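You operate a simulated robot arm through the tools that you are given. There is no shell and no other tool. Be economical: measure what you need, move in short steps, check, and stop when the job is done.

The job below is to be done with a simulated robot arm. You get a single attempt, and the scene is never put back.

JOB
Change the split gasket in the fill port for the blue one.
Fine: the tank is vented, keep it so; old gasket on the side tray; yellow cap on, clamp shut, wing nut to its green mark.

It is judged by the outcome, as a careful person would: the job done as asked, and still so three seconds after it is handed in. It fails if anything else is knocked over, pushed out of place, dropped, spilled or broken. Lids that push on must go on centred and level and be pressed home; caps that screw on are set level and turned clockwise until they are tight.

ROBOT AND FRAMES
A 7-joint arm with a two-finger parallel gripper, fixed in place. Base frame: the origin is at the foot of the arm, x ahead of it, y to its left, z up. Lengths are in m, angles in rad, forces in N, time in s.
With the tool pointing down near the work surface it reaches from about 0.1 to 0.48 m from the base axis. Its first joint turns from -2.897 to 2.897 rad. Payload 1.57 kg.
The tool frame sits at the grasp point between the pads (the TCP): z along the fingers, y along the line on which they close. The tips reach 0.03 m beyond it. The gripper opens to 0.11 m. The fingers are 0.024 m wide and 0.012 m thick; the gripper's body (0.048 by 0.112 m) begins 0.078 m behind the TCP.
Orientation is told as [roll, pitch, yaw] about the base's x, y, z axes, in that order, counted from this pose: with the fingers straight down and closing along the base's y, the tool's x points along the base's -x, its y along +y and its z along -z.

CONTROLS
- The arm moves only by the tool jog_arm. Its argument "commands" is a list of rows, each a list of 7 numbers: the opening, from 0 (shut) to 1 (fully open), then the shift along the tool's x, y, z in units of 25 mm (1.0 is 25 mm), then the turn, a rotation vector about the tool's x, y, z in units of 4 degrees (1.0 is 4 degrees). In form: [[grip, tx, ty, tz, rx, ry, rz], ...]. A call has 1 to 12 rows; each row shifts and turns the commanded pose from where the row before left it, along the tool's axes as they then stand. A call with a number of a shift or a turn outside -1 to 1 is refused whole. Each row takes 0.2 s and may step no farther than 0.05 m and 0.15 rad from the row before; otherwise, or with a gripper value out of range, the whole call is refused. Where a pose cannot be reached the arm comes as near as it can. A force on the tool above 60 N (or 10 N above the force at the start of the call, whichever is more), or a blocked arm, ends the call early, and 0.2 s more pass. The fingers move at their own pace (about 0.045 m/s each) and stop on an object; they squeeze with about 43 N. The grip force told is the motor's: it shows also when the fingers shut on nothing. Time passes only in rows, and 0.2 s behind the last, so rows that do not move let the fingers close. The reply holds the time, the measured pose of the TCP, the force on the tool along the base axes, the opening and the grip force, in the units named above and with some noise, with the torque about the TCP (base axes, N m) and any sound that the robot's microphone picked up.
- Cameras (640 x 400 px; columns grow to the right, rows downward): "scene" is fixed at [0.0612, -0.6363, 1.6424]; the picture's right is [0.38, -0.93, 0.00], its down [-0.70, -0.28, -0.66] and it looks along [0.61, 0.25, -0.75] (base axes); focal length 214 px, centre (320, 200). "wrist" rides on the gripper at [0.07, 0.016, -0.141] in the tool frame; the picture's right is [-0.23, 0.97, 0.00], its down [-0.86, -0.20, -0.48] and it looks along [-0.47, -0.11, 0.88] (tool axes); focal length 222 px, centre (320, 200). There is no depth. A picture from a camera that has moved, and an enlarged one, comes with that camera's place and axes in the base frame and with its lens. The place of the scene camera against the robot may be out by one fixed shift of up to 0.018 m in any direction.
- snapshot(camera): a new picture of that camera. The clock stands still meanwhile.
- raise_lower(by): slides the trunk up (or, below 0, down) by that many m; the arm rides with it, the base frame stays. It gives what a move gives, with no picture.
- inspect(camera, box): a new picture of the part [left, top, right, bottom] of that camera's present view, enlarged. The clock stands still meanwhile.
- close_job(): hands the job in; it is judged then, once.

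Go step by step. Nothing tells you positions but the pictures and the camera data: compare them with the known pose of the tool, close in by small moves and look again before you grip or let go. The budget is 120 turns and 84 pictures, counting those below and the enlarged ones. Unless the task says otherwise, let go and move clear before handing in.

The tools are called after "Call:" as a command line: name --pt "numbers of a row" for each row, then --argument value for the rest, lists and objects as JSON in quotes. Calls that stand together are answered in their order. jog_arm: Moves the arm, as the interface text tells. Its arguments: {"type":"object","properties":{"commands":{"type":"array","items":{"type":"array","items":{"type":"number"}}}},"required":["commands"]} The other tools are called the same way: raise_lower (by) slides the trunk up or down; snapshot (camera) takes a picture; inspect (camera, box) takes an enlarged picture of a part of a camera's view; close_job () hands the job in.

At the start:

```text
t: 0.0
eef_pos: [0.1895, -0.2742, 1.3316]
tool_rot: [0.0, 0.001, -0.001]
force: [-0.1, -0.5, 0.4]
moment: [0.01, -0.02, -0.01]
opening: 0.1098
grasp_force: 0.1
trunk travel left (down, up): [-0.525, 0.065]
```

scene: 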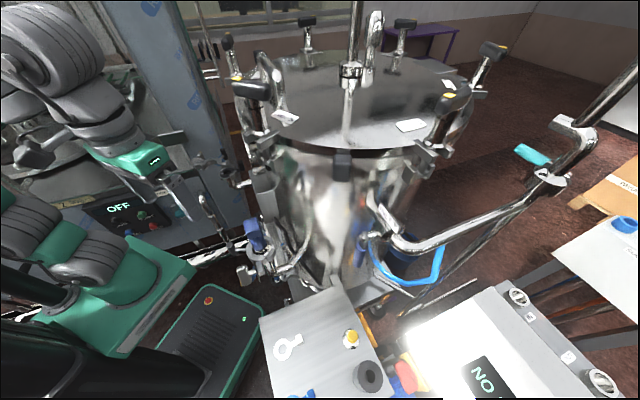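
wrist: 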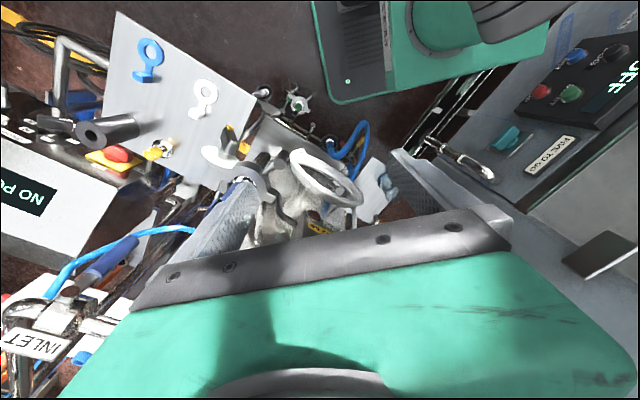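

I see a tank with a side port, a small tray with gaskets (blue and white) and a yellow cap, and the arm high up. I'll look closer before moving.

Call:
inspect --camera "scene" --box '[230, 270, 430, 400]'

Call:
inspect --camera "scene" --box '[180, 150, 340, 300]'

Call:
inspect --camera "wrist" --box '[100, 0, 420, 250]'

```text
3.08 times, centred on (330, 335) of scene
camera zoom: at [0.0612, -0.6363, 1.6424], right [0.38, -0.93, 0.0], down [-0.7, -0.28, -0.66], along [0.61, 0.25, -0.75], focal length 660 px, centre (289, -215)
```

zoom: 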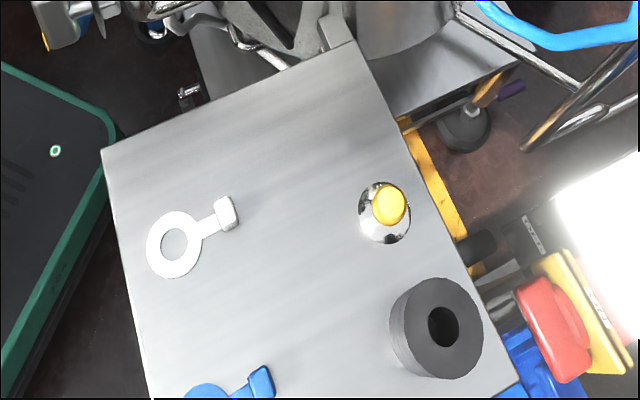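

```text
2.67 times, centred on (260, 225) of scene
camera zoom: at [0.0612, -0.6363, 1.6424], right [0.38, -0.93, 0.0], down [-0.7, -0.28, -0.66], along [0.61, 0.25, -0.75], focal length 572 px, centre (480, 133)
```

zoom: 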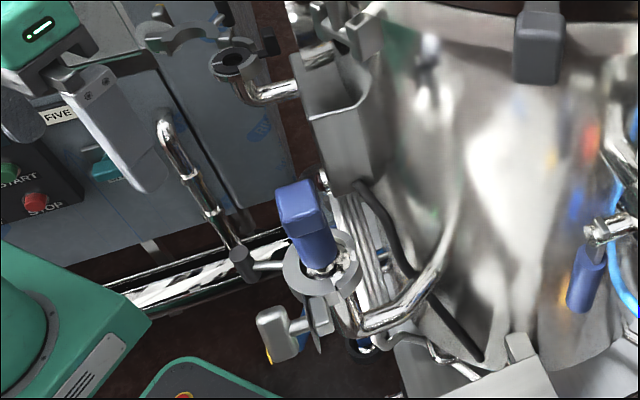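

```text
1.60 times, centred on (260, 125) of wrist
camera zoom: at [0.1207, -0.2591, 1.4733], right [0.23, 0.97, 0.0], down [0.86, -0.2, 0.48], along [0.47, -0.11, -0.88], focal length 355 px, centre (416, 320)
```

zoom: 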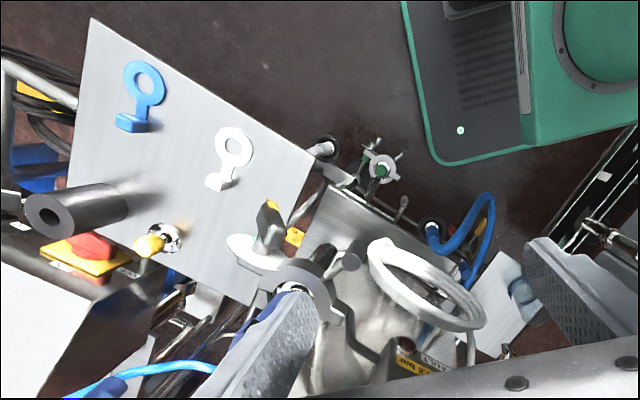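

The gasket plate seems to stand at about z 0.93, right of the arm. I need to find the fill port, its clamp and the side tray, so I'll enlarge the middle regions.

Call:
inspect --camera "scene" --box '[230, 210, 310, 260]'

Call:
inspect --camera "wrist" --box '[190, 80, 350, 250]'

Call:
inspect --camera "scene" --box '[180, 60, 320, 170]'

```text
8.00 times, centred on (270, 235) of scene
camera zoom: at [0.0612, -0.6363, 1.6424], right [0.38, -0.93, 0.0], down [-0.7, -0.28, -0.66], along [0.61, 0.25, -0.75], focal length 1716 px, centre (720, -80)
```

zoom: 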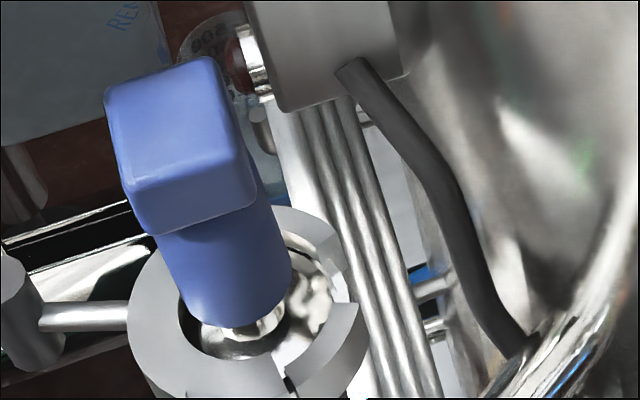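

```text
2.35 times, centred on (270, 165) of wrist
camera zoom: at [0.1207, -0.2591, 1.4733], right [0.23, 0.97, 0.0], down [0.86, -0.2, 0.48], along [0.47, -0.11, -0.88], focal length 523 px, centre (438, 282)
```

zoom: 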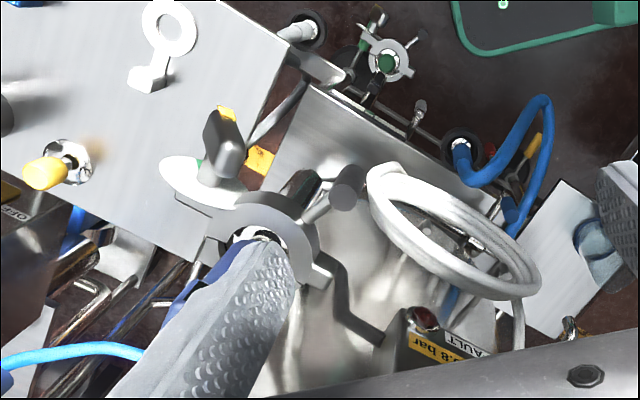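

```text
3.64 times, centred on (250, 115) of scene
camera zoom: at [0.0612, -0.6363, 1.6424], right [0.38, -0.93, 0.0], down [-0.7, -0.28, -0.66], along [0.61, 0.25, -0.75], focal length 780 px, centre (574, 509)
```

zoom: 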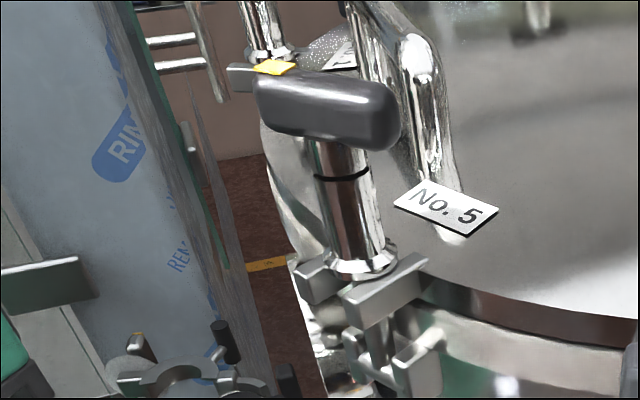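

Two clamp sets are seen: one with a blue plug and a knob over a dial, and another, open, near scene (220,170). I'll look for labels and the open port.

Call:
inspect --camera "scene" --box '[180, 140, 280, 200]'

Call:
inspect --camera "scene" --box '[230, 240, 310, 300]'

Call:
inspect --camera "wrist" --box '[0, 190, 160, 400]'

Call:
inspect --camera "wrist" --box '[190, 120, 290, 190]'

Call:
inspect --camera "wrist" --box '[280, 80, 410, 230]'

```text
6.40 times, centred on (230, 170) of scene
camera zoom: at [0.0612, -0.6363, 1.6424], right [0.38, -0.93, 0.0], down [-0.7, -0.28, -0.66], along [0.61, 0.25, -0.75], focal length 1373 px, centre (896, 392)
```

zoom: 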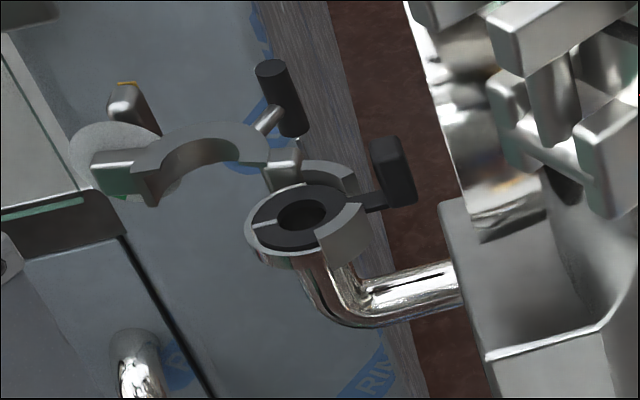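

```text
6.67 times, centred on (270, 270) of scene
camera zoom: at [0.0612, -0.6363, 1.6424], right [0.38, -0.93, 0.0], down [-0.7, -0.28, -0.66], along [0.61, 0.25, -0.75], focal length 1430 px, centre (653, -267)
```

zoom: 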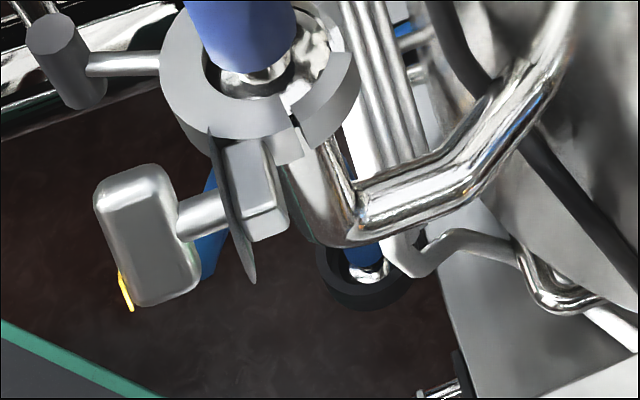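

```text
1.90 times, centred on (80, 295) of wrist
camera zoom: at [0.1207, -0.2591, 1.4733], right [0.23, 0.97, 0.0], down [0.86, -0.2, 0.48], along [0.47, -0.11, -0.88], focal length 423 px, centre (777, 19)
```

zoom: 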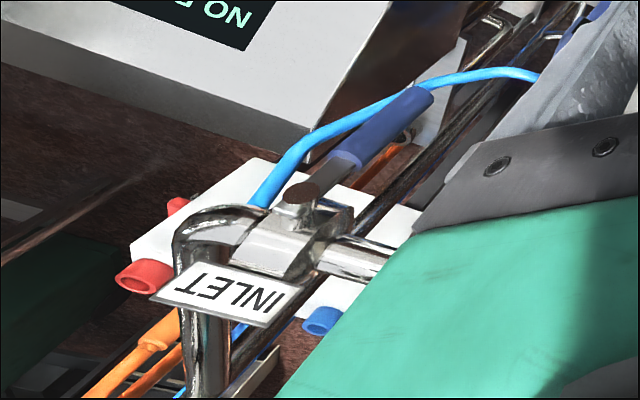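

```text
5.71 times, centred on (240, 155) of wrist
camera zoom: at [0.1207, -0.2591, 1.4733], right [0.23, 0.97, 0.0], down [0.86, -0.2, 0.48], along [0.47, -0.11, -0.88], focal length 1269 px, centre (777, 457)
```

zoom: 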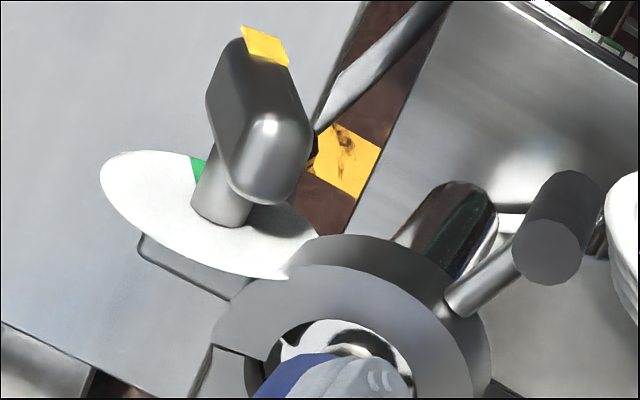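

```text
2.67 times, centred on (345, 155) of wrist
camera zoom: at [0.1207, -0.2591, 1.4733], right [0.23, 0.97, 0.0], down [0.86, -0.2, 0.48], along [0.47, -0.11, -0.88], focal length 592 px, centre (253, 320)
```

zoom: 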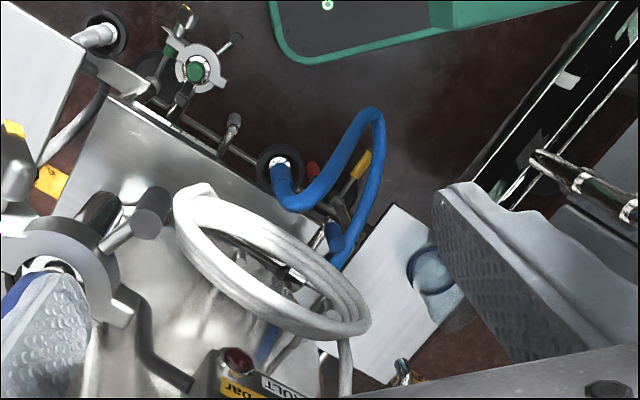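

The open port with the black split gasket is near scene (238,172), up and ahead of the arm; the blue-plugged port nearby is to be left alone. I'll shift the wrist camera left and slightly forward to triangulate.

Call:
jog_arm --pt "1 0 1 0 0 0 0" --pt "1 0 1 0 0 0 0" --pt "1 -0.5 1 0 0 0 0" --pt "1 -0.5 1 0 0 0 0" --pt "1 -0.5 1 0 0 0 0" --pt "1 -0.5 1 0 0 0 0"

Call:
snapshot --camera "wrist"

Call:
snapshot --camera "scene"

```text
t: 1.4
eef_pos: [0.2408, -0.1239, 1.3313]
tool_rot: [0.001, -0.001, 0.0]
force: [-0.5, -0.1, 0.2]
moment: [0.0, -0.04, 0.01]
opening: 0.1099
grasp_force: 0.1
trunk travel left (down, up): [-0.525, 0.065]
```

```text
70 pictures are left
camera wrist: at [0.1713, -0.1084, 1.4728], right [0.23, 0.97, 0.0], down [0.86, -0.2, 0.48], along [0.47, -0.11, -0.88], focal length 222 px, centre (320, 200)
```

wrist: 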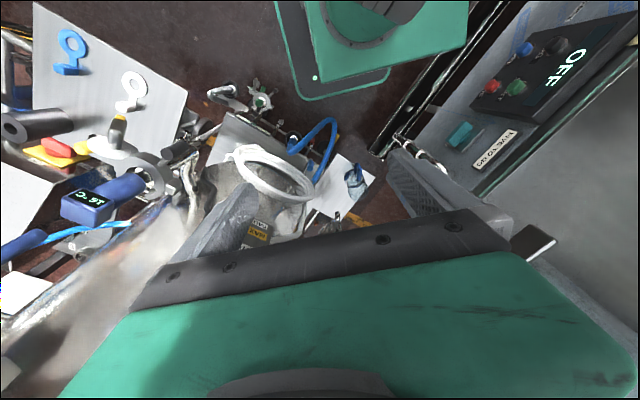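

```text
69 pictures are left
```

scene: 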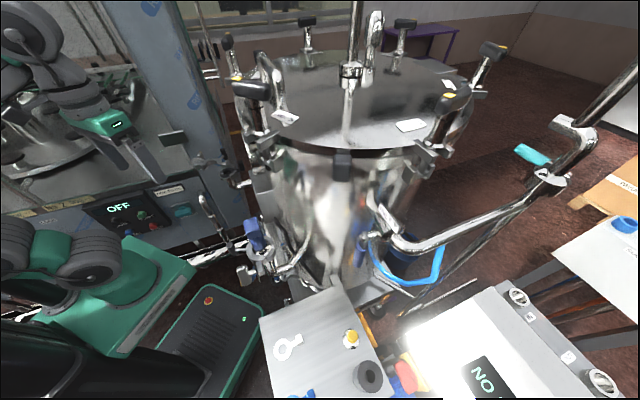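

The port is hidden beneath the gripper; the blue plug is a sensor (18 °C). I move forward to bring the port into the free part of the wrist picture.

Call:
jog_arm --pt "1 -1 0 0 0 0 0" --pt "1 -1 0 0 0 0 0" --pt "1 -1 0.5 0 0 0 0" --pt "1 -1 0.5 0 0 0 0"

Call:
snapshot --camera "wrist"

```text
t: 2.4
eef_pos: [0.3408, -0.0998, 1.3305]
tool_rot: [0.0, 0.001, -0.001]
force: [0.7, 0.0, 0.1]
moment: [-0.02, 0.01, -0.02]
opening: 0.11
grasp_force: 0.0
trunk travel left (down, up): [-0.525, 0.065]
```

```text
68 pictures are left
camera wrist: at [0.2708, -0.0844, 1.4717], right [0.23, 0.97, 0.0], down [0.86, -0.2, 0.48], along [0.47, -0.11, -0.88], focal length 222 px, centre (320, 200)
```

wrist: 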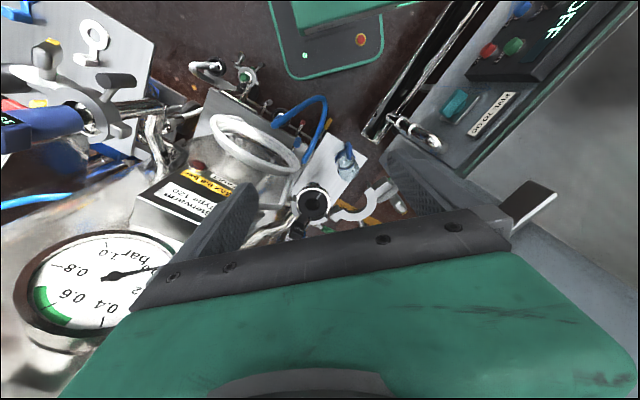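

The port is at wrist (312,203); triangulating gives about (0.448, -0.139, 1.15). I enlarge it.

Call:
inspect --camera "wrist" --box '[270, 160, 420, 250]'

Call:
inspect --camera "wrist" --box '[240, 120, 390, 210]'

```text
4.27 times, centred on (345, 205) of wrist
camera zoom: at [0.2708, -0.0844, 1.4717], right [0.23, 0.97, 0.0], down [0.86, -0.2, 0.48], along [0.47, -0.11, -0.88], focal length 948 px, centre (213, 179)
```

zoom: 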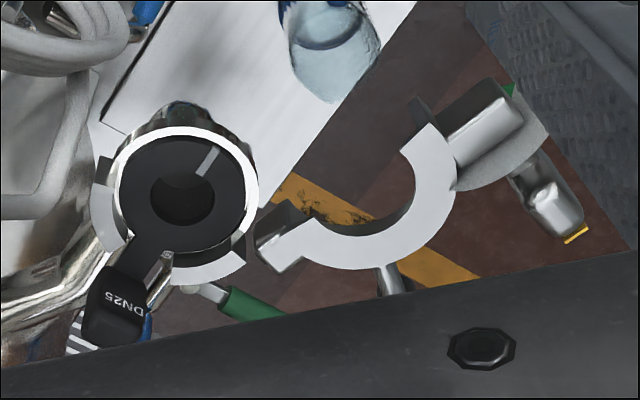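

```text
4.27 times, centred on (315, 165) of wrist
camera zoom: at [0.2708, -0.0844, 1.4717], right [0.23, 0.97, 0.0], down [0.86, -0.2, 0.48], along [0.47, -0.11, -0.88], focal length 948 px, centre (341, 349)
```

zoom: 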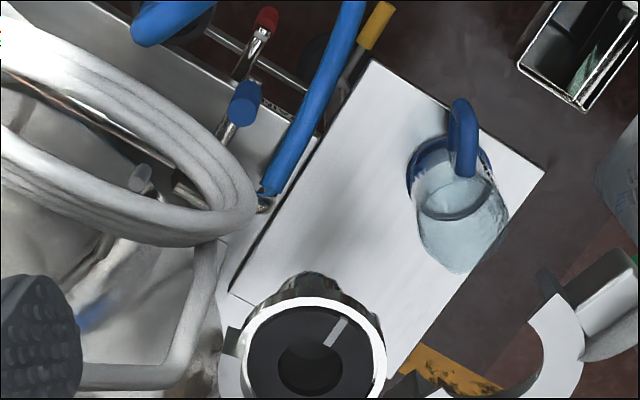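

The side tray is the white plate with a glass bottle, below the port; the gasket's DN25 tab block sits near (0.484,-0.176,1.165), 45° towards the tank. I turn the tool -45° so the fingers will close across the tab, and look.

Call:
jog_arm --pt "0.45 0 0 0 0 0 1" --pt "0.45 0 0 0 0 0 1" --pt "0.45 0 0 0 0 0 1" --pt "0.45 0 0 0 0 0 1" --pt "0.45 0 0 0 0 0 1" --pt "0.45 0 0 0 0 0 1" --pt "0.45 0 0 0 0 0 1" --pt "0.45 0 0 0 0 0 1" --pt "0.45 0 0 0 0 0 1" --pt "0.45 0 0 0 0 0 1" --pt "0.45 0 0 0 0 0 1" --pt "0.45 0 0 0 0 0 0.25"

Call:
snapshot --camera "wrist"

Call:
inspect --camera "scene" --box '[140, 70, 340, 270]'

```text
t: 5.0
eef_pos: [0.3396, -0.1003, 1.3313]
tool_rot: [0.0, -0.001, -0.787]
force: [-0.4, -0.3, -0.2]
moment: [0.01, 0.03, 0.02]
opening: 0.0496
grasp_force: 0.1
trunk travel left (down, up): [-0.525, 0.065]
```

```text
65 pictures are left
camera wrist: at [0.3029, -0.04, 1.4733], right [0.85, 0.53, 0.0], down [0.46, -0.75, 0.48], along [0.25, -0.41, -0.88], focal length 222 px, centre (320, 200)
```

wrist: 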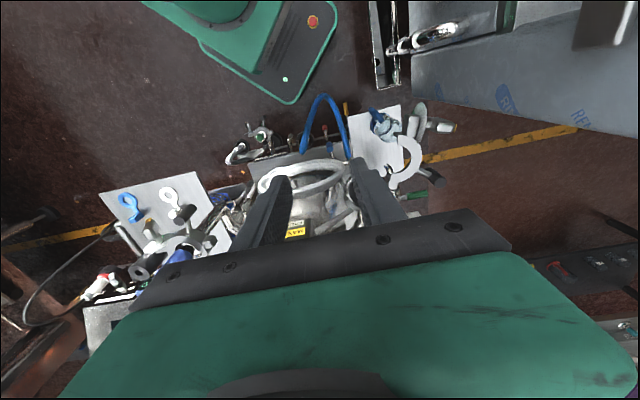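

```text
2.00 times, centred on (240, 170) of scene
camera zoom: at [0.0612, -0.6363, 1.6424], right [0.38, -0.93, 0.0], down [-0.7, -0.28, -0.66], along [0.61, 0.25, -0.75], focal length 429 px, centre (480, 260)
```

zoom: 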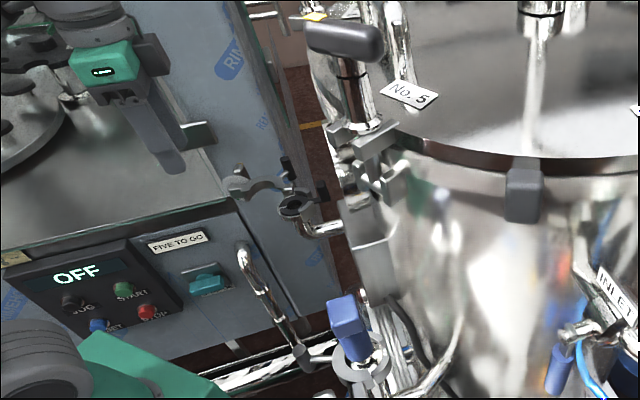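

I advance most of the way towards the hover over the tab, staying high, and look again.

Call:
jog_arm --pt "0.45 -0.9 0.4 0 0 0 0" --pt "0.45 -0.9 0.4 0 0 0 0" --pt "0.45 -0.9 0.4 0 0 0 0" --pt "0.45 -0.9 0.4 0 0 0 0"

Call:
snapshot --camera "wrist"

Call:
inspect --camera "scene" --box '[140, 70, 340, 200]'

```text
t: 6.0
eef_pos: [0.433, -0.1346, 1.3313]
tool_rot: [-0.002, -0.003, -0.786]
force: [-0.4, 0.2, -1.0]
moment: [-0.01, 0.02, 0.01]
opening: 0.0496
grasp_force: 0.0
trunk travel left (down, up): [-0.525, 0.065]
```

```text
63 pictures are left
camera wrist: at [0.3966, -0.0744, 1.4727], right [0.85, 0.53, 0.0], down [0.46, -0.75, 0.48], along [0.25, -0.41, -0.88], focal length 222 px, centre (320, 200)
```

wrist: 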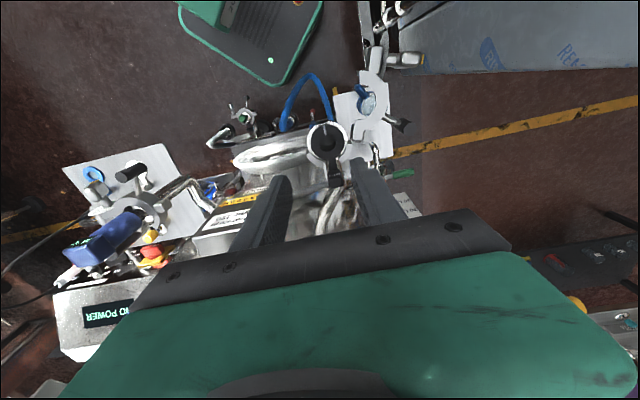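

```text
3.08 times, centred on (240, 135) of scene
camera zoom: at [0.0612, -0.6363, 1.6424], right [0.38, -0.93, 0.0], down [-0.7, -0.28, -0.66], along [0.61, 0.25, -0.75], focal length 660 px, centre (566, 400)
```

zoom: 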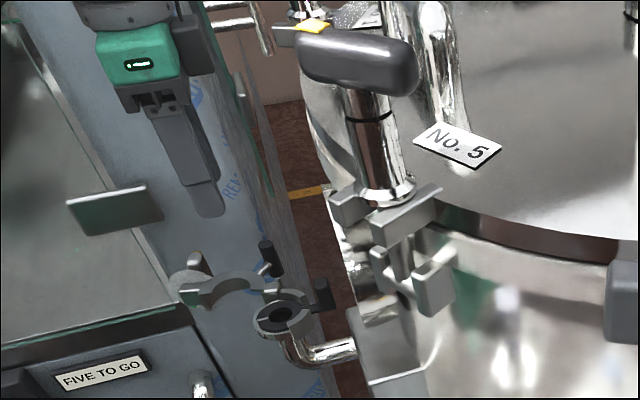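

The port estimate (0.448,-0.139,1.15) holds. I enlarge the tab and the clamp.

Call:
inspect --camera "wrist" --box '[270, 100, 430, 210]'

```text
3.64 times, centred on (350, 155) of wrist
camera zoom: at [0.3966, -0.0744, 1.4727], right [0.85, 0.53, 0.0], down [0.46, -0.75, 0.48], along [0.25, -0.41, -0.88], focal length 808 px, centre (211, 364)
```

zoom: 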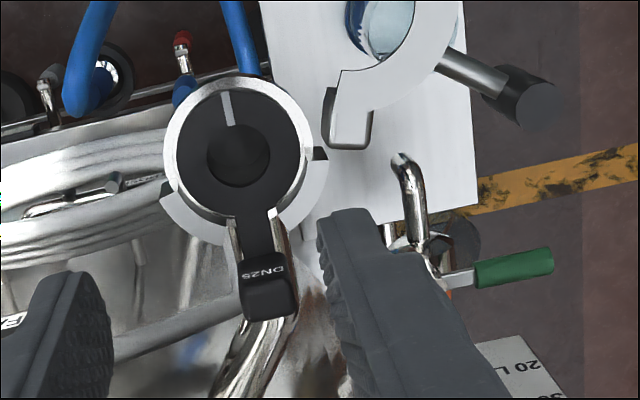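

Block top is near (0.488,-0.179,~1.165), port face z≈1.145. I hover over it and descend part way, then check.

Call:
jog_arm --pt "0.45 -1 0.1 0 0 0 0" --pt "0.45 -1 0.1 0 0 0 0" --pt "0.45 -0.8 0.1 0 0 0 0" --pt "0.45 0 0 1 0 0 0" --pt "0.45 0 0 1 0 0 0" --pt "0.45 0 0 1 0 0 0" --pt "0.45 0 0 0.5 0 0 0"

Call:
inspect --camera "wrist" --box '[220, 50, 440, 250]'

Call:
inspect --camera "scene" --box '[190, 120, 290, 200]'

```text
t: 7.6
eef_pos: [0.4864, -0.181, 1.2447]
tool_rot: [0.0, 0.001, -0.785]
force: [1.7, 0.0, 0.0]
moment: [-0.01, 0.0, 0.03]
opening: 0.0493
grasp_force: 0.0
trunk travel left (down, up): [-0.525, 0.065]
```

```text
2.00 times, centred on (330, 150) of wrist
camera zoom: at [0.4488, -0.1203, 1.3866], right [0.85, 0.53, 0.0], down [0.46, -0.75, 0.48], along [0.25, -0.41, -0.88], focal length 444 px, centre (300, 300)
```

zoom: 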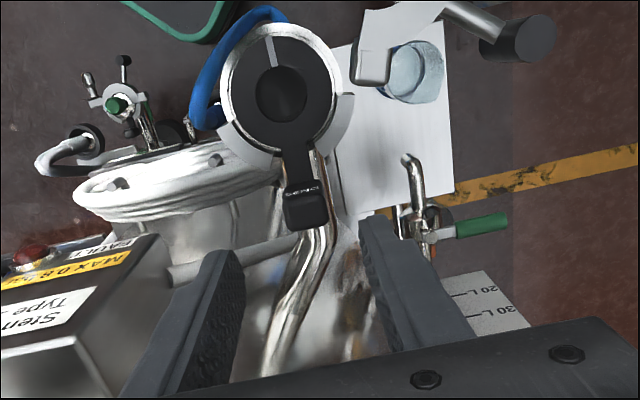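

```text
5.00 times, centred on (240, 160) of scene
camera zoom: at [0.0612, -0.6363, 1.6424], right [0.38, -0.93, 0.0], down [-0.7, -0.28, -0.66], along [0.61, 0.25, -0.75], focal length 1072 px, centre (720, 400)
```

zoom: 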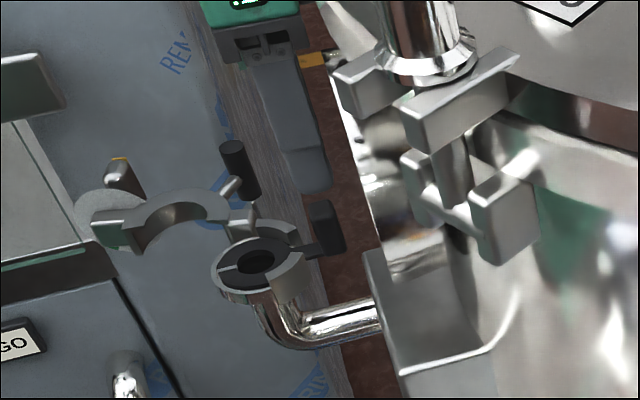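

Block top refines to about (0.4845,-0.174,1.176). I shift slightly, descend so tips straddle it, and check before gripping.

Call:
jog_arm --pt "0.45 0.12 0.14 0.5 0 0 0" --pt "0.45 0 0 0.8 0 0 0" --pt "0.45 0 0 0.8 0 0 0" --pt "0.45 0 0 0.5 0 0 0"

Call:
inspect --camera "wrist" --box '[220, 50, 440, 250]'

Call:
inspect --camera "scene" --box '[190, 120, 290, 200]'

```text
t: 8.6
eef_pos: [0.4844, -0.1744, 1.1791]
tool_rot: [0.0, 0.0, -0.786]
force: [-0.1, 0.3, -0.1]
moment: [0.0, 0.03, -0.04]
opening: 0.0495
grasp_force: 0.0
trunk travel left (down, up): [-0.525, 0.065]
```

```text
2.00 times, centred on (330, 150) of wrist
camera zoom: at [0.4481, -0.1141, 1.3204], right [0.85, 0.53, 0.0], down [0.46, -0.75, 0.48], along [0.25, -0.41, -0.88], focal length 444 px, centre (300, 300)
```

zoom: 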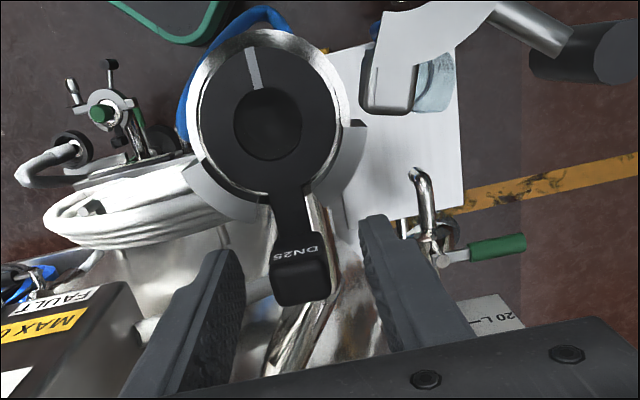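

```text
5.00 times, centred on (240, 160) of scene
camera zoom: at [0.0612, -0.6363, 1.6424], right [0.38, -0.93, 0.0], down [-0.7, -0.28, -0.66], along [0.61, 0.25, -0.75], focal length 1072 px, centre (720, 400)
```

zoom: 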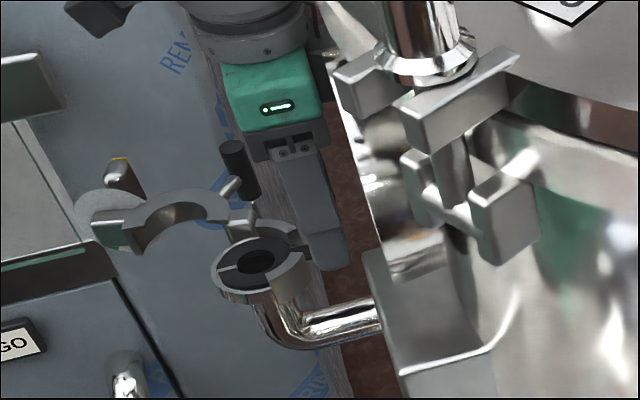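

The block sits between the fingertips. I close on it.

Call:
jog_arm --pt "0.0 0 0 0 0 0 0" --pt "0.0 0 0 0 0 0 0" --pt "0.0 0 0 0 0 0 0" --pt "0.0 0 0 0 0 0 0"

Call:
inspect --camera "wrist" --box '[220, 50, 440, 250]'

```text
t: 9.6
eef_pos: [0.4844, -0.1748, 1.1785]
tool_rot: [-0.001, 0.0, -0.784]
force: [-0.9, -0.8, -0.5]
moment: [-0.03, -0.03, -0.03]
opening: 0.0211
grasp_force: 34.1
trunk travel left (down, up): [-0.525, 0.065]
```

```text
2.00 times, centred on (330, 150) of wrist
camera zoom: at [0.4481, -0.1141, 1.3208], right [0.85, 0.53, 0.0], down [0.46, -0.75, 0.48], along [0.25, -0.41, -0.88], focal length 444 px, centre (300, 300)
```

zoom: 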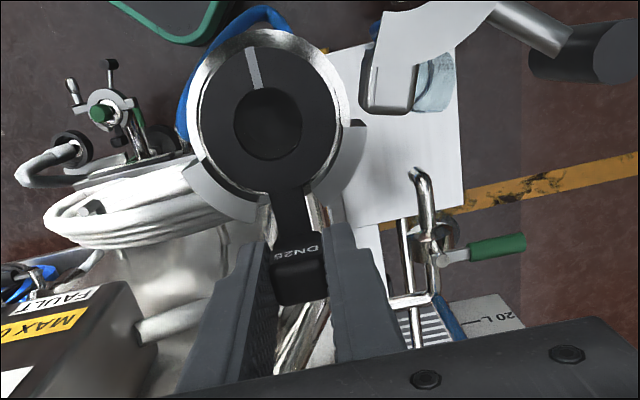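

Gripped (21 mm block). I lift straight up gently and check it comes free.

Call:
jog_arm --pt "0.0 0 0 -0.3 0 0 0" --pt "0.0 0 0 -0.5 0 0 0" --pt "0.0 0 0 -0.7 0 0 0" --pt "0.0 0 0 -1 0 0 0" --pt "0.0 0 0 -1 0 0 0"

Call:
inspect --camera "wrist" --box '[220, 50, 440, 250]'

```text
t: 10.8
eef_pos: [0.4883, -0.1749, 1.2659]
tool_rot: [-0.001, -0.002, -0.785]
force: [0.6, 0.1, -1.5]
moment: [-0.03, -0.02, 0.05]
opening: 0.0209
grasp_force: 34.6
trunk travel left (down, up): [-0.525, 0.065]
```

```text
2.00 times, centred on (330, 150) of wrist
camera zoom: at [0.4507, -0.1147, 1.4079], right [0.85, 0.53, 0.0], down [0.46, -0.75, 0.48], along [0.25, -0.41, -0.88], focal length 444 px, centre (300, 300)
```

zoom: 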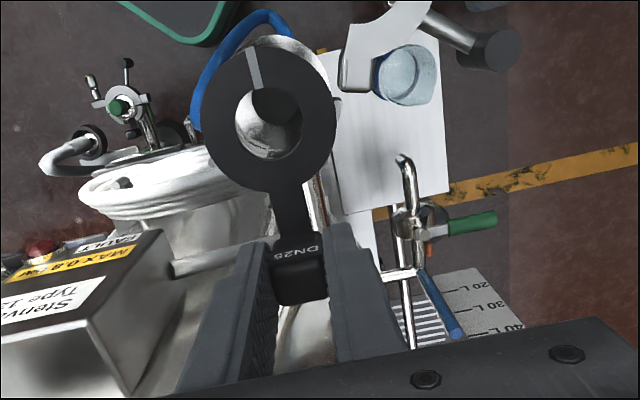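

The old gasket is free. Before choosing where to lay it I need to tell what the "side tray" is, so I look at both plates.

Call:
inspect --camera "wrist" --box '[300, 20, 420, 130]'

Call:
inspect --camera "wrist" --box '[0, 60, 240, 210]'

Call:
inspect --camera "scene" --box '[480, 150, 640, 400]'

```text
3.64 times, centred on (360, 75) of wrist
camera zoom: at [0.4507, -0.1147, 1.4079], right [0.85, 0.53, 0.0], down [0.46, -0.75, 0.48], along [0.25, -0.41, -0.88], focal length 808 px, centre (174, 654)
```

zoom: 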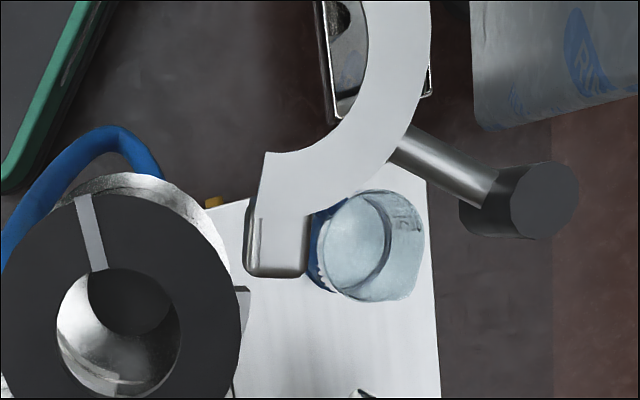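

```text
2.67 times, centred on (120, 135) of wrist
camera zoom: at [0.4507, -0.1147, 1.4079], right [0.85, 0.53, 0.0], down [0.46, -0.75, 0.48], along [0.25, -0.41, -0.88], focal length 592 px, centre (853, 373)
```

zoom: 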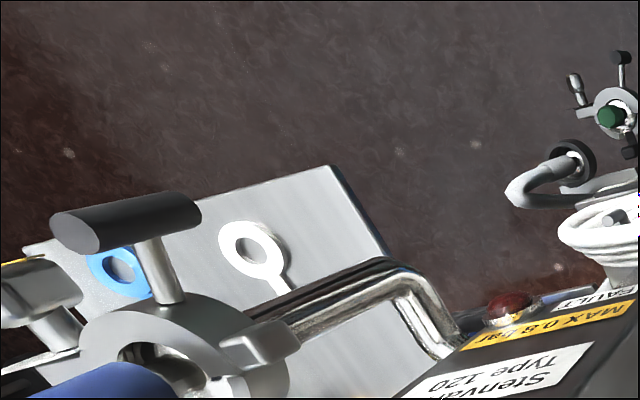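

```text
1.60 times, centred on (560, 275) of scene
camera zoom: at [0.0612, -0.6363, 1.6424], right [0.38, -0.93, 0.0], down [-0.7, -0.28, -0.66], along [0.61, 0.25, -0.75], focal length 343 px, centre (-64, 80)
```

zoom: 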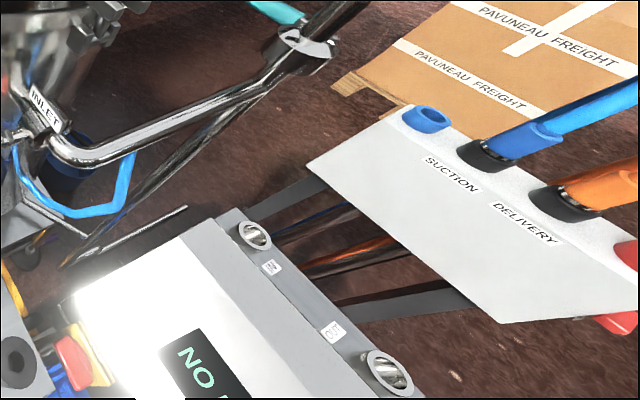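

I take the gasket plate at the arm's right (z≈0.94) as the side tray; the lower plate is the sample-jar stand. I carry the old gasket up and back, high over the sensor port.

Call:
jog_arm --pt "0 0 0 -1 0 0 0" --pt "0 0 0 -1 0 0 0" --pt "0 0 0 -1 0 0 0" --pt "0 0 0 -1 0 0 0" --pt "0 0 0 -1 0 0 0" --pt "0 0 0 -1 0 0 0"

Call:
jog_arm --pt "0 0.45 -0.92 0 0 0 0" --pt "0 0.45 -0.92 0 0 0 0" --pt "0 0.45 -0.92 0 0 0 0" --pt "0 0.45 -0.92 0 0 0 0" --pt "0 0.45 -0.92 0 0 0 0" --pt "0 0.45 -0.92 0 0 0 0" --pt "0 0.45 -0.92 0 0 0 0" --pt "0 0.45 -0.92 0 0 0 0" --pt "0 0.45 -0.92 0 0 0 0" --pt "0 0.45 -0.92 0 0 0 0" --pt "0 0.45 -0.92 0 0 0 0" --pt "0 0.45 -0.92 0 0 0 0"

Call:
snapshot --camera "wrist"

Call:
snapshot --camera "scene"

```text
t: 12.2
eef_pos: [0.477, -0.1689, 1.3558]
tool_rot: [0.002, -0.003, -0.786]
force: [-0.6, -0.1, -0.8]
moment: [0.0, 0.01, -0.02]
opening: 0.0209
grasp_force: 34.2
out of reach, approached as far as the arm can: row 4, 5, 6
trunk travel left (down, up): [-0.525, 0.065]
```

```text
t: 14.8
eef_pos: [0.1831, -0.2671, 1.3551]
tool_rot: [-0.001, 0.001, -0.784]
force: [0.6, -0.9, -1.6]
moment: [-0.02, 0.0, 0.03]
opening: 0.0209
grasp_force: 34.0
trunk travel left (down, up): [-0.525, 0.065]
```

```text
51 pictures are left
camera wrist: at [0.1465, -0.2076, 1.496], right [0.85, 0.53, 0.0], down [0.46, -0.75, 0.48], along [0.25, -0.41, -0.88], focal length 222 px, centre (320, 200)
```

wrist: 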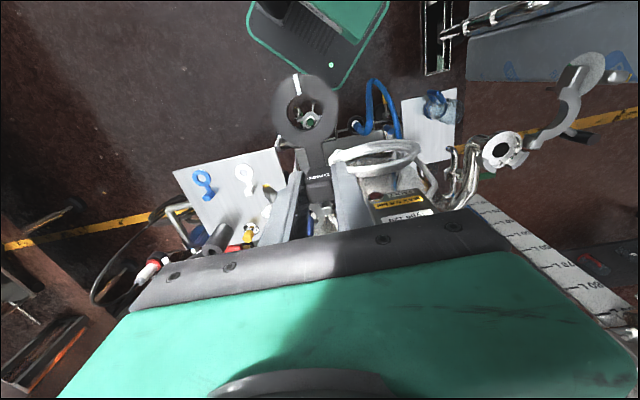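

```text
50 pictures are left
```

scene: 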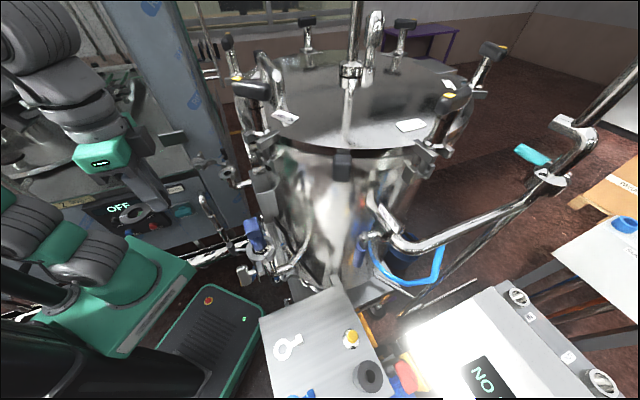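

The tray agrees from both cameras (z≈0.94, spares at r≈0.52–0.70). I test how far the arm reaches that way, skirting the sensor port on its low-x side.

Call:
jog_arm --pt "0 -0.1 -1 0 0 0 0" --pt "0 -0.1 -1 0 0 0 0" --pt "0 -0.1 -1 0 0 0 0" --pt "0 -0.1 -1 0 0 0 0" --pt "0 -0.1 -1 0 0 0 0" --pt "0 -0.1 -1 0 0 0 0" --pt "0 -0.1 -1 0 0 0 0" --pt "0 -0.1 -1 0 0 0 0"

Call:
jog_arm --pt "0 -0.7 -0.7 0.4 0 0 0" --pt "0 -0.7 -0.7 0.6 0 0 0" --pt "0 -0.7 -0.7 0.6 0 0 0" --pt "0 -0.7 -0.7 0.6 0 0 0" --pt "0 -0.7 -0.7 0.6 0 0 0" --pt "0 -0.7 -0.7 0.6 0 0 0" --pt "0 -0.7 -0.7 0.6 0 0 0"

Call:
snapshot --camera "scene"

```text
t: 16.6
eef_pos: [0.0545, -0.4253, 1.3574]
tool_rot: [0.002, -0.001, -0.787]
force: [0.4, 0.2, -0.6]
moment: [0.0, -0.02, 0.0]
opening: 0.0208
grasp_force: 34.1
trunk travel left (down, up): [-0.525, 0.065]
```

```text
t: 18.2
eef_pos: [0.0546, -0.5716, 1.2553]
tool_rot: [0.0, 0.002, -0.786]
force: [-0.3, 0.4, -0.3]
moment: [-0.04, 0.02, 0.02]
opening: 0.0209
grasp_force: 34.8
out of reach, approached as far as the arm can: row 6, 7
trunk travel left (down, up): [-0.525, 0.065]
```

```text
49 pictures are left
```

scene: 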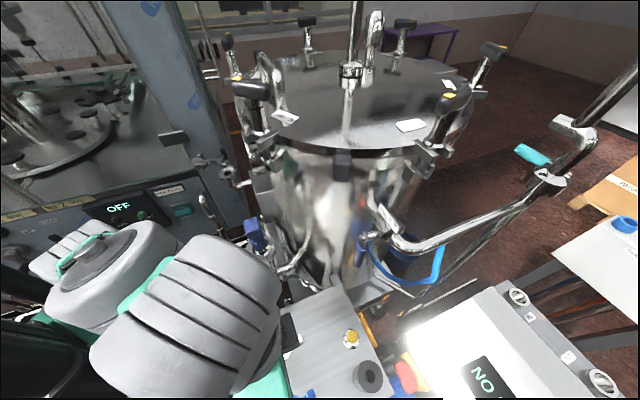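

Reach grows as I go lower (r≈0.57 at z 1.255). I'll set the old gasket in the gap between the white and blue ones, ring pointing along +x,-y, so I turn the tool 180° here, clear of everything.

Call:
jog_arm --pt "0 0 0 1 0 0 1" --pt "0 0 0 1 0 0 1" --pt "0 0 0 0.4 0 0 1" --pt "0 0 0 0 0 0 1" --pt "0 0 0 0 0 0 1" --pt "0 0 0 0 0 0 1" --pt "0 0 0 0 0 0 1" --pt "0 0 0 0 0 0 1" --pt "0 0 0 0 0 0 1" --pt "0 0 0 0 0 0 1" --pt "0 0 0 0 0 0 1" --pt "0 0 0 0 0 0 1"

Call:
jog_arm --pt "0 0 0 0 0 0 1" --pt "0 0 0 0 0 0 1" --pt "0 0 0 0 0 0 1" --pt "0 0 0 0 0 0 1" --pt "0 0 0 0 0 0 1" --pt "0 0 0 0 0 0 1" --pt "0 0 0 0 0 0 1" --pt "0 0 0 0 0 0 1" --pt "0 0 0 0 0 0 1" --pt "0 0 0 0 0 0 1" --pt "0 0 0 0 0 0 1" --pt "0 0 0 0 0 0 1"

Call:
jog_arm --pt "0 0 0 0 0 0 1" --pt "0 0 0 0 0 0 1" --pt "0 0 0 0 0 0 1" --pt "0 0 0 0 0 0 1" --pt "0 0 0 0 0 0 1" --pt "0 0 0 0 0 0 1" --pt "0 0 0 0 0 0 1" --pt "0 0 0 0 0 0 1" --pt "0 0 0 0 0 0 1" --pt "0 0 0 0 0 0 1" --pt "0 0 0 0 0 0 1" --pt "0 0 0 0 0 0 1"

Call:
snapshot --camera "wrist"

```text
t: 20.8
eef_pos: [0.0578, -0.5723, 1.1954]
tool_rot: [-0.001, 0.0, -1.623]
force: [1.1, 0.3, 0.0]
moment: [0.01, 0.0, -0.02]
opening: 0.021
grasp_force: 34.5
trunk travel left (down, up): [-0.525, 0.065]
```

```text
t: 23.4
eef_pos: [0.0575, -0.5711, 1.1942]
tool_rot: [0.001, 0.001, -2.463]
force: [-1.3, 0.5, 0.1]
moment: [0.0, 0.04, 0.01]
opening: 0.0211
grasp_force: 35.1
trunk travel left (down, up): [-0.525, 0.065]
```

```text
t: 26.0
eef_pos: [0.056, -0.5721, 1.1941]
tool_rot: [0.001, 0.0, 2.982]
force: [0.0, -0.3, -0.4]
moment: [-0.03, 0.06, -0.04]
opening: 0.021
grasp_force: 34.8
trunk travel left (down, up): [-0.525, 0.065]
```

```text
48 pictures are left
camera wrist: at [0.1237, -0.6002, 1.336], right [-0.38, -0.93, 0.0], down [-0.81, 0.33, 0.48], along [-0.44, 0.18, -0.88], focal length 222 px, centre (320, 200)
```

wrist: 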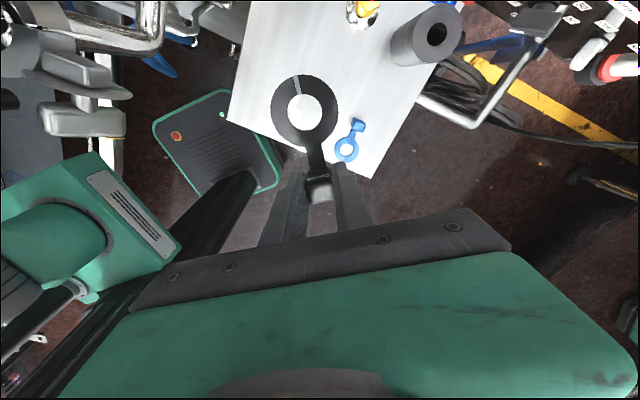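

Still reachable. I zoom on the tray from here for precise positions.

Call:
inspect --camera "wrist" --box '[220, 0, 460, 190]'

```text
2.11 times, centred on (340, 95) of wrist
camera zoom: at [0.1237, -0.6002, 1.336], right [-0.38, -0.93, 0.0], down [-0.81, 0.33, 0.48], along [-0.44, 0.18, -0.88], focal length 468 px, centre (278, 421)
```

zoom: 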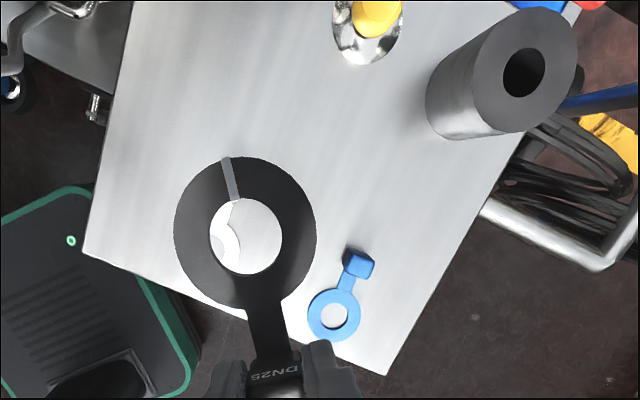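

Refined: tray top z≈0.90, white at (0.085,-0.53), blue ring (-0.01,-0.603) with block (0.033,-0.636), cap (0.176,-0.692). I finish the turn, then go over the free gap at (0.073,-0.594) and down part way.

Call:
jog_arm --pt "0 0 0 0 0 0 1" --pt "0 0 0 0 0 0 1" --pt "0 0 0 0 0 0 1" --pt "0 0 0 0 0 0 1" --pt "0 0 0 0 0 0 1" --pt "0 0 0 0 0 0 1" --pt "0 0 0 0 0 0 1" --pt "0 0 0 0 0 0 1" --pt "0 0 0 0 0 0 0.9"

Call:
jog_arm --pt "0 0 0 1 0 0 0" --pt "0 0.5 0.1 1 0 0 0" --pt "0 0.6 0.1 1 0 0 0" --pt "0 0 0 1 0 0 0" --pt "0 0 0 1 0 0 0" --pt "0 0 0 1 0 0 0" --pt "0 0 0 1 0 0 0" --pt "0 0 0 1 0 0 0"

Call:
snapshot --camera "wrist"

Call:
snapshot --camera "scene"

```text
t: 28.0
eef_pos: [0.0587, -0.5713, 1.1934]
tool_rot: [0.001, 0.0, 2.364]
force: [-0.1, -0.5, -0.5]
moment: [0.03, -0.01, 0.0]
opening: 0.0209
grasp_force: 33.9
trunk travel left (down, up): [-0.525, 0.065]
```

```text
t: 29.8
eef_pos: [0.0736, -0.5947, 0.9937]
tool_rot: [0.0, 0.0, 2.365]
force: [-0.9, -0.7, -0.7]
moment: [-0.02, 0.0, -0.01]
opening: 0.021
grasp_force: 33.6
trunk travel left (down, up): [-0.525, 0.065]
```

```text
46 pictures are left
camera wrist: at [0.1126, -0.6556, 1.1348], right [-0.84, -0.53, 0.0], down [-0.47, 0.74, 0.48], along [-0.26, 0.4, -0.88], focal length 222 px, centre (320, 200)
```

wrist: 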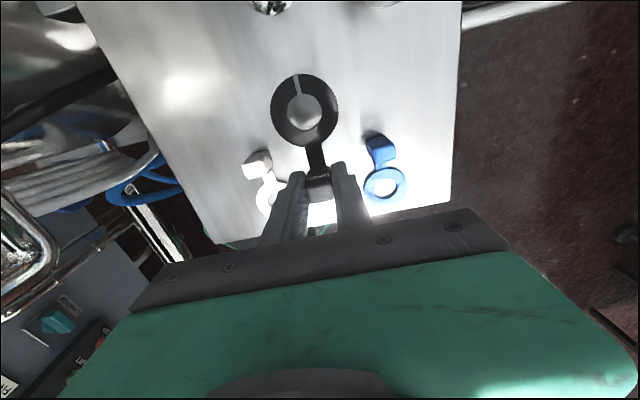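

```text
45 pictures are left
```

scene: 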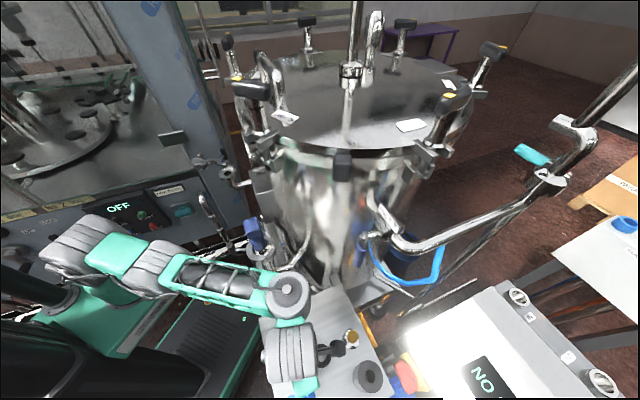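

The spot between the two spares looks right. The forearm passes near the sensor port's wing nut, so I check that clearance before the last descent.

Call:
inspect --camera "scene" --box '[170, 210, 390, 400]'

```text
2.11 times, centred on (280, 305) of scene
camera zoom: at [0.0612, -0.6363, 1.6424], right [0.38, -0.93, 0.0], down [-0.7, -0.28, -0.66], along [0.61, 0.25, -0.75], focal length 452 px, centre (404, -21)
```

zoom: 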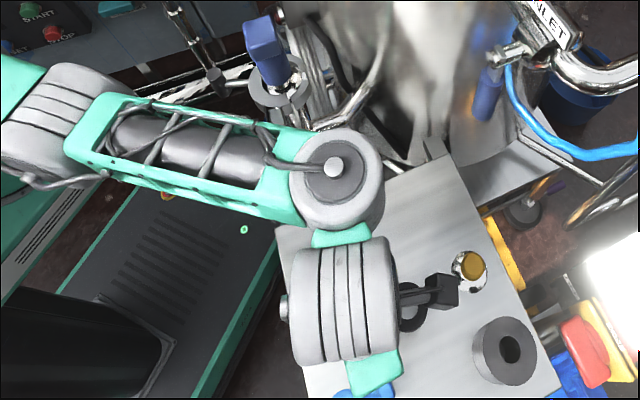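

The dark cube is just the wrist camera; the forearm runs at z≈1.3, above the wing nut (≈1.15), so the last 5 cm are safe. I lower slowly until the gasket touches.

Call:
jog_arm --pt "0 0 0 0.8 0 0 0" --pt "0 0 0 0.8 0 0 0" --pt "0 0 0 0.2 0 0 0" --pt "0 0 0 0.1 0 0 0"

Call:
inspect --camera "wrist" --box '[220, 40, 440, 230]'

```text
t: 30.8
eef_pos: [0.0729, -0.6017, 0.9501]
tool_rot: [-0.004, -0.005, 2.364]
force: [-0.3, 0.6, -0.5]
moment: [0.03, 0.07, 0.0]
opening: 0.0211
grasp_force: 34.3
out of reach, approached as far as the arm can: row 2, 3
trunk travel left (down, up): [-0.525, 0.065]
```

```text
2.11 times, centred on (330, 135) of wrist
camera zoom: at [0.1122, -0.6641, 1.0915], right [-0.85, -0.53, 0.0], down [-0.47, 0.74, 0.48], along [-0.26, 0.41, -0.88], focal length 468 px, centre (299, 337)
```

zoom: 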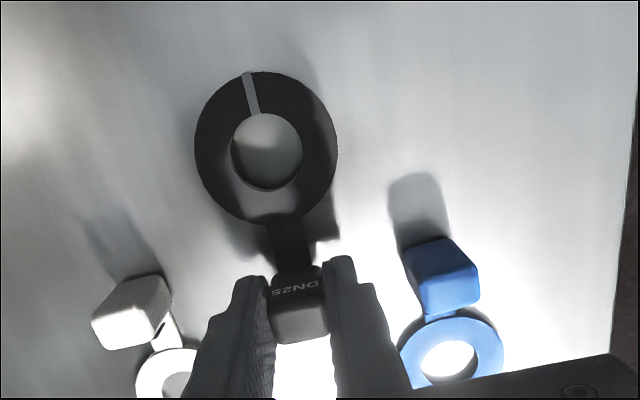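

The arm is at its lower limit here; I use the trunk to lower the last bit, in small steps.

Call:
raise_lower --by -0.008

Call:
raise_lower --by -0.004

Call:
inspect --camera "wrist" --box '[220, 40, 440, 230]'

```text
t: 31.4
eef_pos: [0.0709, -0.6025, 0.9429]
tool_rot: [-0.004, -0.002, 2.361]
force: [-0.9, -0.5, -0.7]
moment: [0.02, 0.02, 0.01]
opening: 0.0209
grasp_force: 34.1
trunk travel left (down, up): [-0.517, 0.073]
```

```text
t: 31.9
eef_pos: [0.0708, -0.6015, 0.9405]
tool_rot: [-0.002, -0.001, 2.36]
force: [0.1, -0.5, -0.4]
moment: [0.06, 0.03, 0.01]
opening: 0.021
grasp_force: 34.7
trunk travel left (down, up): [-0.513, 0.077]
```

```text
2.11 times, centred on (330, 135) of wrist
camera zoom: at [0.1091, -0.6637, 1.0815], right [-0.85, -0.53, 0.0], down [-0.47, 0.74, 0.48], along [-0.25, 0.41, -0.88], focal length 468 px, centre (299, 337)
```

zoom: 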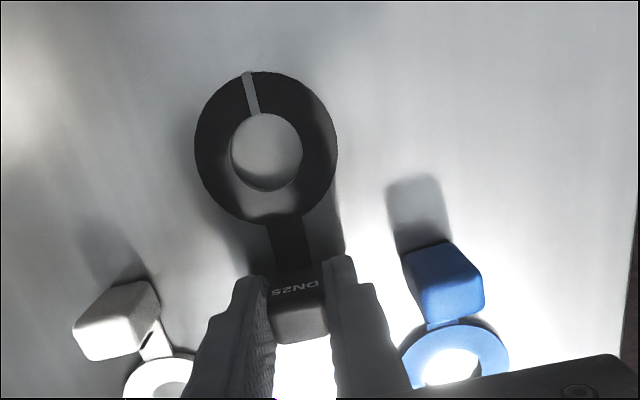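

Call:
raise_lower --by -0.004

Call:
raise_lower --by -0.003

```text
t: 32.4
eef_pos: [0.071, -0.6023, 0.9375]
tool_rot: [-0.003, 0.003, 2.362]
force: [0.2, 1.8, 22.9]
moment: [-0.39, -0.28, 0.0]
opening: 0.0211
grasp_force: 35.1
trunk travel left (down, up): [-0.509, 0.081]
```

```text
t: 33.0
eef_pos: [0.0695, -0.6016, 0.9378]
tool_rot: [-0.002, 0.007, 2.364]
force: [3.4, 1.7, 39.7]
moment: [0.04, -0.07, -0.04]
opening: 0.0208
grasp_force: 34.8
trunk travel left (down, up): [-0.506, 0.084]
```

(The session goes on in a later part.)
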